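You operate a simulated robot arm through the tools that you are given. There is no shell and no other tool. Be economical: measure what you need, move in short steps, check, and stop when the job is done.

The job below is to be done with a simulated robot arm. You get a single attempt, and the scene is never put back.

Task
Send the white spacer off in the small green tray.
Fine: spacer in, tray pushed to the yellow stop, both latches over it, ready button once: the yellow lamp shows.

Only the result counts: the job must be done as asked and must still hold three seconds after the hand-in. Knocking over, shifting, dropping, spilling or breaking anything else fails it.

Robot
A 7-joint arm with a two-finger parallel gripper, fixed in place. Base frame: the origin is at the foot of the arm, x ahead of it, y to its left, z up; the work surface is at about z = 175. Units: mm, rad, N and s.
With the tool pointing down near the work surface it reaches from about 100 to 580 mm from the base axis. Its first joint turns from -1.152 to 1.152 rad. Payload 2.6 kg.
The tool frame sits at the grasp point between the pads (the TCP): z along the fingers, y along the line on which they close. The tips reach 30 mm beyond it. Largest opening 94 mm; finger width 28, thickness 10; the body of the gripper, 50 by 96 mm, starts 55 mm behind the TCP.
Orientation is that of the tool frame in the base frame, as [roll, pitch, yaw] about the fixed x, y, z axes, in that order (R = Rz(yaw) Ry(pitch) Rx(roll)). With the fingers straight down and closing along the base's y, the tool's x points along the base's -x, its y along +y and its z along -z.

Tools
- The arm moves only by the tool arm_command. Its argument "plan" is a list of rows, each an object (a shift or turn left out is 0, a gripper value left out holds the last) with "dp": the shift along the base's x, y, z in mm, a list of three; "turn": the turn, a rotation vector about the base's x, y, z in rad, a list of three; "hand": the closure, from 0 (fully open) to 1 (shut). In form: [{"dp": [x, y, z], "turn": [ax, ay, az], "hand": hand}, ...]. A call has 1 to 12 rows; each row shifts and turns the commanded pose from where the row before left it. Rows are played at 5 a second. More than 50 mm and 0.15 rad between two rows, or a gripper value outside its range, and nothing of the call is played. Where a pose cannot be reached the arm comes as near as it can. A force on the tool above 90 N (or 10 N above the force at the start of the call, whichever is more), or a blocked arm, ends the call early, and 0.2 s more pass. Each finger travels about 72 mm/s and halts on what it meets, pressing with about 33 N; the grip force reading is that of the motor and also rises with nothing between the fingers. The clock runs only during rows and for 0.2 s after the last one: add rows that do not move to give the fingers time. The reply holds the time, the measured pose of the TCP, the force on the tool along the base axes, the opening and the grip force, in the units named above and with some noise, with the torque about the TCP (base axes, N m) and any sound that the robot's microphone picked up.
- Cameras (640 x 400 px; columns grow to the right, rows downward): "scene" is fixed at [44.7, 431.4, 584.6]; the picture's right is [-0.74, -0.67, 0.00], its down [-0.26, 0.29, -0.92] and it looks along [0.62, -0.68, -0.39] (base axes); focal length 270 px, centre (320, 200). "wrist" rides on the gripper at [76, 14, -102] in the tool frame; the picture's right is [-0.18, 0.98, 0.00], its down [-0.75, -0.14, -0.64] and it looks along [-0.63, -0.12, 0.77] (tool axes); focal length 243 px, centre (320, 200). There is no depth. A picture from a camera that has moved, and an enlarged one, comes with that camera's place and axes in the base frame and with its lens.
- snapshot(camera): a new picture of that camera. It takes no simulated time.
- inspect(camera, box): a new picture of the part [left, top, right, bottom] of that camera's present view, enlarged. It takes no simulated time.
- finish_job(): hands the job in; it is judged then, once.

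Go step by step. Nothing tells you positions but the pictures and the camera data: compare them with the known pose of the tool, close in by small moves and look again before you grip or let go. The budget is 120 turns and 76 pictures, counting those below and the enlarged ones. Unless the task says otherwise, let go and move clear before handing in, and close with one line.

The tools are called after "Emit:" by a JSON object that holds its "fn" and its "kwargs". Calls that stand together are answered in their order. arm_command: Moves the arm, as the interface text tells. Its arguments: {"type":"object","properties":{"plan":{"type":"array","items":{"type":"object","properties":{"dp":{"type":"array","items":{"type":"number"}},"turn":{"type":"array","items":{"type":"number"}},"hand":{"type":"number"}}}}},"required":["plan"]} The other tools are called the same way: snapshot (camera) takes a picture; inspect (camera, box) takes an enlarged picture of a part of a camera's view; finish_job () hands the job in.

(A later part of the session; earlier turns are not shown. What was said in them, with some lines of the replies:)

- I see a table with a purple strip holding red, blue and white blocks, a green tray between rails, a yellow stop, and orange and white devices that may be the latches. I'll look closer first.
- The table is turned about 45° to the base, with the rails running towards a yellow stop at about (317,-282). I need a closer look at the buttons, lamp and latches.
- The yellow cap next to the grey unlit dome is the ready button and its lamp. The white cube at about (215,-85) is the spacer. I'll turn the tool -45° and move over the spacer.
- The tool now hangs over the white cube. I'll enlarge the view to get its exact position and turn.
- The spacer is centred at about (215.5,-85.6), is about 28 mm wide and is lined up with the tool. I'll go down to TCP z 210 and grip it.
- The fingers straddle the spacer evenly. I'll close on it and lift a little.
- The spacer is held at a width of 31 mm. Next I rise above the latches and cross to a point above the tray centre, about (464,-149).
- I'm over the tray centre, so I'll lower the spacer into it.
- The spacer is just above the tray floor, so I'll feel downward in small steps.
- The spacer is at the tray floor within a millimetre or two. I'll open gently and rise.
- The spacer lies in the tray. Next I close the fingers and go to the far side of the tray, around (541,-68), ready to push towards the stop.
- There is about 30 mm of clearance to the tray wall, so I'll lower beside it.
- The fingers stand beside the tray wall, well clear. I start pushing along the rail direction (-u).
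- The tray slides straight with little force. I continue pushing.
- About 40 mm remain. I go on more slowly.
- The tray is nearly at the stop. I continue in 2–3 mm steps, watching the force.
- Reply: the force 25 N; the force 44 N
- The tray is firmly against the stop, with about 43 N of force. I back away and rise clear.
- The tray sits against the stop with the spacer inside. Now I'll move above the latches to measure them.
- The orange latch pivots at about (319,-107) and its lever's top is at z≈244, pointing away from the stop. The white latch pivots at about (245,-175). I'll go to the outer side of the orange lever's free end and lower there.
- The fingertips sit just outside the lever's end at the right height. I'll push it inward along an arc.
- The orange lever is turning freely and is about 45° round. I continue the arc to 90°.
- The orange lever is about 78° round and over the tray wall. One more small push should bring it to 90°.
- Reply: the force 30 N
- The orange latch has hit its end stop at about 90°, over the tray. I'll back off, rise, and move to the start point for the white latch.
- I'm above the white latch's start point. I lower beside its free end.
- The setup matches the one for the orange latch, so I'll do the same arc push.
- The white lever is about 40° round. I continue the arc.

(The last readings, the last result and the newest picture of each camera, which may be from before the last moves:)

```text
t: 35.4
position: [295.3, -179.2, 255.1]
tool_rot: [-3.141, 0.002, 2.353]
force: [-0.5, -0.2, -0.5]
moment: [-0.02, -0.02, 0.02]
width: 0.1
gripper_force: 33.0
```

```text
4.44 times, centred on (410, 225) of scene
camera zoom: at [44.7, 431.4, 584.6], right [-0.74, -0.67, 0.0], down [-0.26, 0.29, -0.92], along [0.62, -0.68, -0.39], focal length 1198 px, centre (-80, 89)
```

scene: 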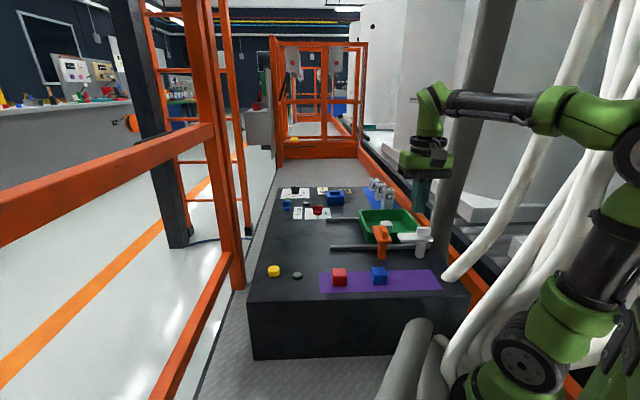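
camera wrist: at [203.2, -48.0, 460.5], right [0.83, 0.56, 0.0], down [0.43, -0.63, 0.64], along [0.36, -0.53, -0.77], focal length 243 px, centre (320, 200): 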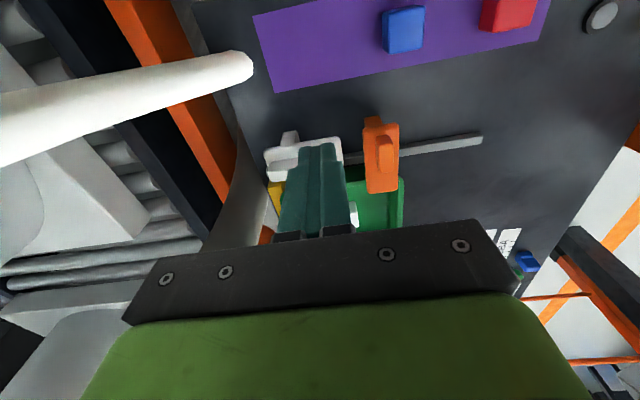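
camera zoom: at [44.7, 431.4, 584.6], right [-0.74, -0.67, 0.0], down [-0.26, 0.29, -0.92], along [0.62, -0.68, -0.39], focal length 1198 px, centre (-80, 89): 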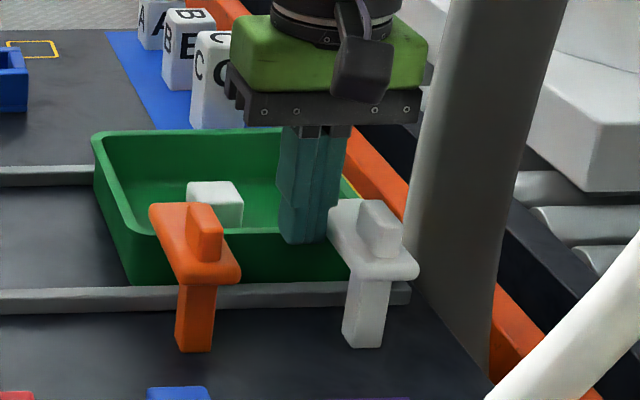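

Emit:
{"fn": "arm_command", "kwargs": {"plan": [{"dp": [-2, -4, 0]}, {"dp": [-2, -3, 0]}, {"dp": [-2, -2, 0]}, {}]}}

Emit:
{"fn": "inspect", "kwargs": {"camera": "scene", "box": [350, 180, 470, 270]}}

```text
t: 36.4
position: [293.3, -183.8, 255.8]
tool_rot: [3.135, 0.0, 2.361]
force: [30.8, 13.2, -11.5]
moment: [0.21, -0.71, -0.28]
width: 0.0
gripper_force: 32.6
```

```text
4.44 times, centred on (410, 225) of scene
camera zoom: at [44.8, 431.4, 584.6], right [-0.74, -0.67, 0.0], down [-0.26, 0.29, -0.92], along [0.62, -0.68, -0.39], focal length 1198 px, centre (-80, 89)
```

zoom: 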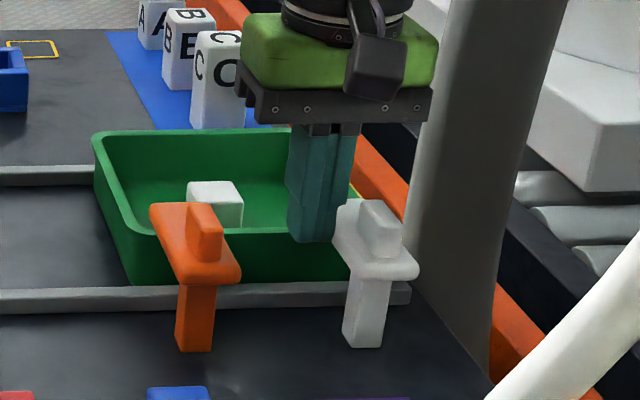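

The white latch is also at its end stop. I back off, rise, and travel to a point above the yellow button at about (473,122).

Emit:
{"fn": "arm_command", "kwargs": {"plan": [{"dp": [6, 6, 0]}, {"dp": [8, 8, 0]}, {"dp": [0, 0, 35]}, {"dp": [0, 0, 35]}, {"dp": [0, 0, 30]}, {"dp": [20, 36, 0]}, {"dp": [20, 36, 0]}, {"dp": [20, 36, 0]}, {"dp": [20, 36, 0]}, {"dp": [20, 36, 0]}, {}]}}

Emit:
{"fn": "snapshot", "kwargs": {"camera": "wrist"}}

Emit:
{"fn": "inspect", "kwargs": {"camera": "scene", "box": [340, 190, 440, 260]}}

```text
t: 38.8
position: [408.3, 8.1, 357.1]
tool_rot: [3.14, 0.0, 2.355]
force: [-0.8, 1.2, -0.2]
moment: [-0.02, -0.01, 0.0]
width: 0.1
gripper_force: 33.4
```

```text
28 pictures are left
camera wrist: at [364.2, 72.8, 458.9], right [0.83, 0.56, 0.0], down [0.43, -0.63, 0.64], along [0.36, -0.53, -0.77], focal length 243 px, centre (320, 200)
```

wrist: 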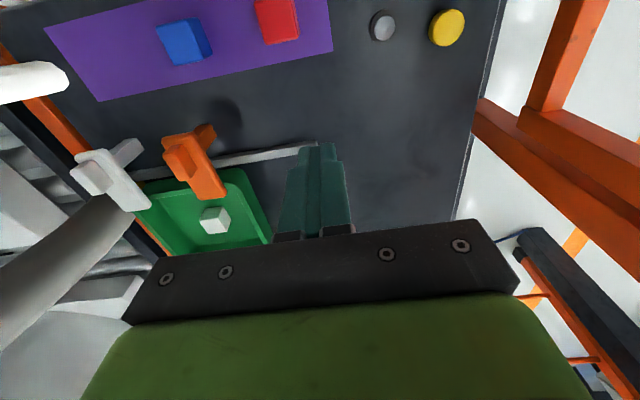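

```text
5.71 times, centred on (390, 225) of scene
camera zoom: at [44.7, 431.4, 584.6], right [-0.74, -0.67, 0.0], down [-0.26, 0.29, -0.92], along [0.62, -0.68, -0.39], focal length 1540 px, centre (-80, 57)
```

zoom: 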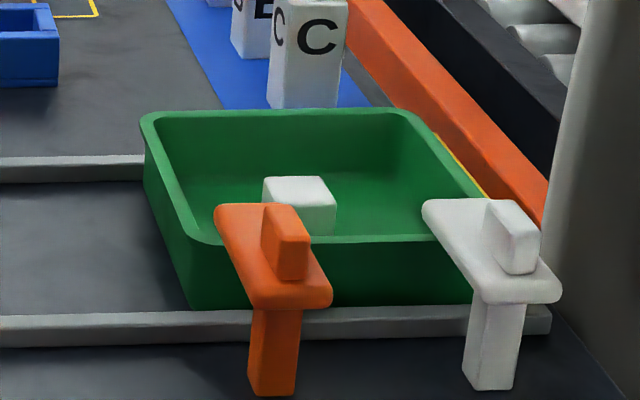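

Both latches lie over the tray, and both cameras put the button at (472,121). I go above it and lower to just over the cap.

Emit:
{"fn": "arm_command", "kwargs": {"plan": [{"dp": [21, 38, 0]}, {"dp": [21, 38, 0]}, {"dp": [21.5, 37, 0]}, {"dp": [0, 0, -40]}, {"dp": [0, 0, -40]}, {"dp": [0, 0, -37]}, {}]}}

Emit:
{"fn": "inspect", "kwargs": {"camera": "scene", "box": [230, 220, 330, 290]}}

Emit:
{"fn": "snapshot", "kwargs": {"camera": "wrist"}}

```text
t: 40.4
position: [467.6, 119.7, 237.6]
tool_rot: [-3.141, 0.0, 2.354]
force: [0.2, -0.1, -0.5]
moment: [-0.02, -0.02, 0.0]
width: 0.1
gripper_force: 33.5
```

```text
5.71 times, centred on (280, 255) of scene
camera zoom: at [44.7, 431.4, 584.6], right [-0.74, -0.67, 0.0], down [-0.26, 0.29, -0.92], along [0.62, -0.68, -0.39], focal length 1540 px, centre (549, -114)
```

zoom: 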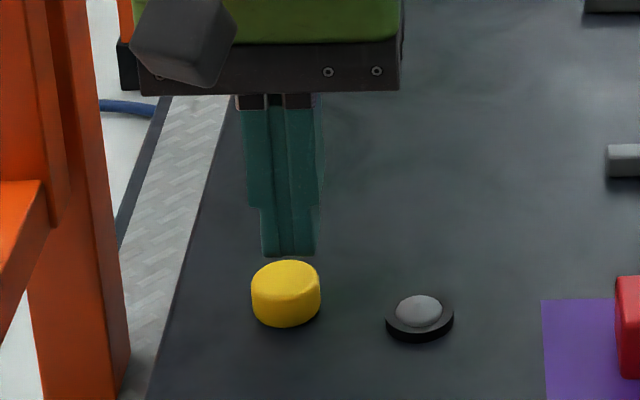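

```text
25 pictures are left
camera wrist: at [423.5, 183.4, 341.0], right [0.83, 0.56, 0.0], down [0.43, -0.63, 0.64], along [0.36, -0.53, -0.77], focal length 243 px, centre (320, 200)
```

wrist: 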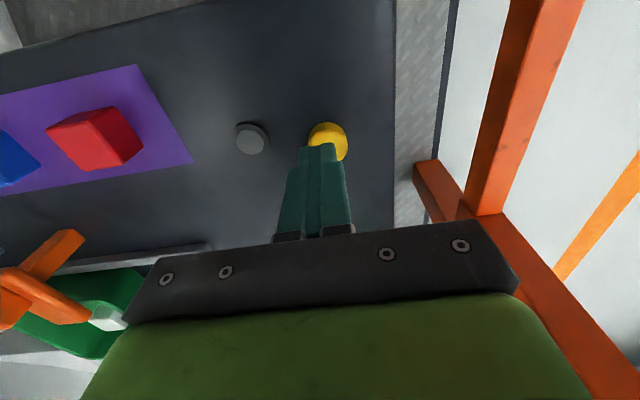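

The fingertips are about 15 mm above the cap, and I shift them slightly to centre. Then I come down in small steps and watch force and sound.

Emit:
{"fn": "arm_command", "kwargs": {"plan": [{"dp": [3, 2, -8]}, {"dp": [0, 0, -5]}, {}]}}

Emit:
{"fn": "arm_command", "kwargs": {"plan": [{"dp": [0, 0, -3]}, {}]}}

Emit:
{"fn": "inspect", "kwargs": {"camera": "scene", "box": [230, 220, 330, 290]}}

```text
t: 41.2
position: [470.3, 120.9, 225.9]
tool_rot: [3.14, 0.002, 2.356]
force: [0.3, -0.3, 0.8]
moment: [-0.03, -0.03, 0.0]
width: 0.0
gripper_force: 33.5
```

```text
t: 41.8
position: [470.4, 121.5, 223.3]
tool_rot: [-3.141, -0.002, 2.355]
force: [-0.4, -0.1, -0.3]
moment: [0.01, 0.01, 0.01]
width: 0.0
gripper_force: 33.1
```

```text
5.71 times, centred on (280, 255) of scene
camera zoom: at [44.7, 431.4, 584.6], right [-0.74, -0.67, 0.0], down [-0.26, 0.29, -0.92], along [0.62, -0.68, -0.39], focal length 1540 px, centre (549, -114)
```

zoom: 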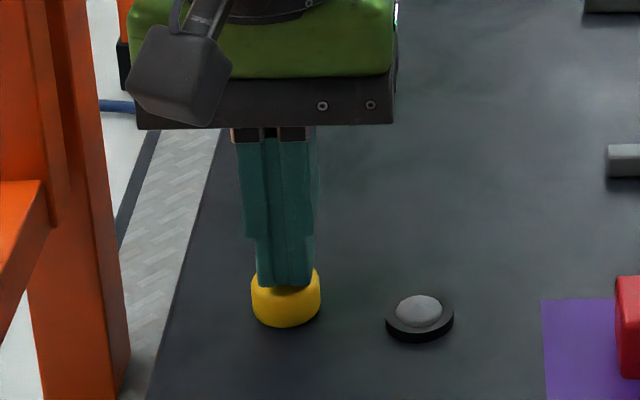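

Almost at contact. I press a few millimetres more in one stroke.

Emit:
{"fn": "arm_command", "kwargs": {"plan": [{"dp": [0, 0, -2]}, {"dp": [0, 0, -2]}, {"dp": [0, 0, -2]}, {}]}}

Emit:
{"fn": "inspect", "kwargs": {"camera": "scene", "box": [230, 220, 330, 290]}}

```text
t: 42.8
position: [470.1, 121.0, 217.1]
tool_rot: [3.141, 0.001, 2.352]
force: [-1.7, -0.1, 5.8]
moment: [0.0, 0.02, 0.0]
width: 0.0
gripper_force: 33.3
heard: click
```

```text
5.71 times, centred on (280, 255) of scene
camera zoom: at [44.7, 431.4, 584.6], right [-0.74, -0.67, 0.0], down [-0.26, 0.29, -0.92], along [0.62, -0.68, -0.39], focal length 1540 px, centre (549, -114)
```

zoom: 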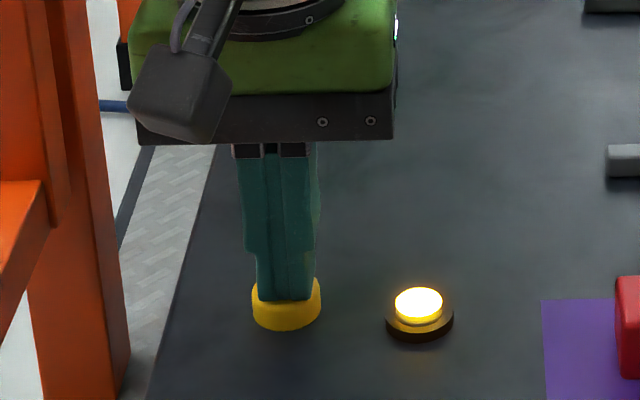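

There was a click and the lamp shows yellow. I lift straight up and check the whole scene.

Emit:
{"fn": "arm_command", "kwargs": {"plan": [{"dp": [0, 0, 20]}, {"dp": [0, 0, 40]}, {"dp": [0, 0, 40]}, {"dp": [0, 0, 40]}, {}, {}]}}

Emit:
{"fn": "inspect", "kwargs": {"camera": "scene", "box": [250, 170, 470, 310]}}

```text
t: 44.2
position: [471.8, 123.3, 356.5]
tool_rot: [-3.141, 0.002, 2.357]
force: [0.4, 0.2, -0.6]
moment: [-0.01, -0.02, 0.01]
width: 0.0
gripper_force: 33.4
```

```text
2.86 times, centred on (360, 240) of scene
camera zoom: at [44.7, 431.4, 584.6], right [-0.74, -0.67, 0.0], down [-0.26, 0.29, -0.92], along [0.62, -0.68, -0.39], focal length 770 px, centre (206, 86)
```

zoom: 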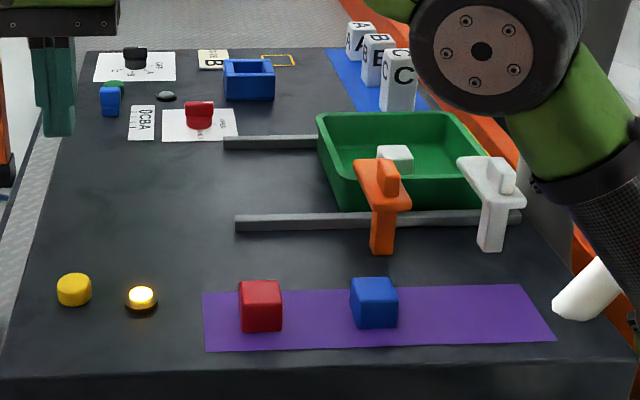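

The spacer is in the tray, the tray is at the stop, both latches are over it and the lamp shows yellow. Everything else looks undisturbed and the arm is clear, so I hand in.

Emit:
{"fn": "finish_job", "kwargs": {}}

```text
The job is handed in.
```

The white spacer is in the green tray against the yellow stop with both latches over it; I pressed the ready button once, the yellow lamp lit, and I handed the job in.
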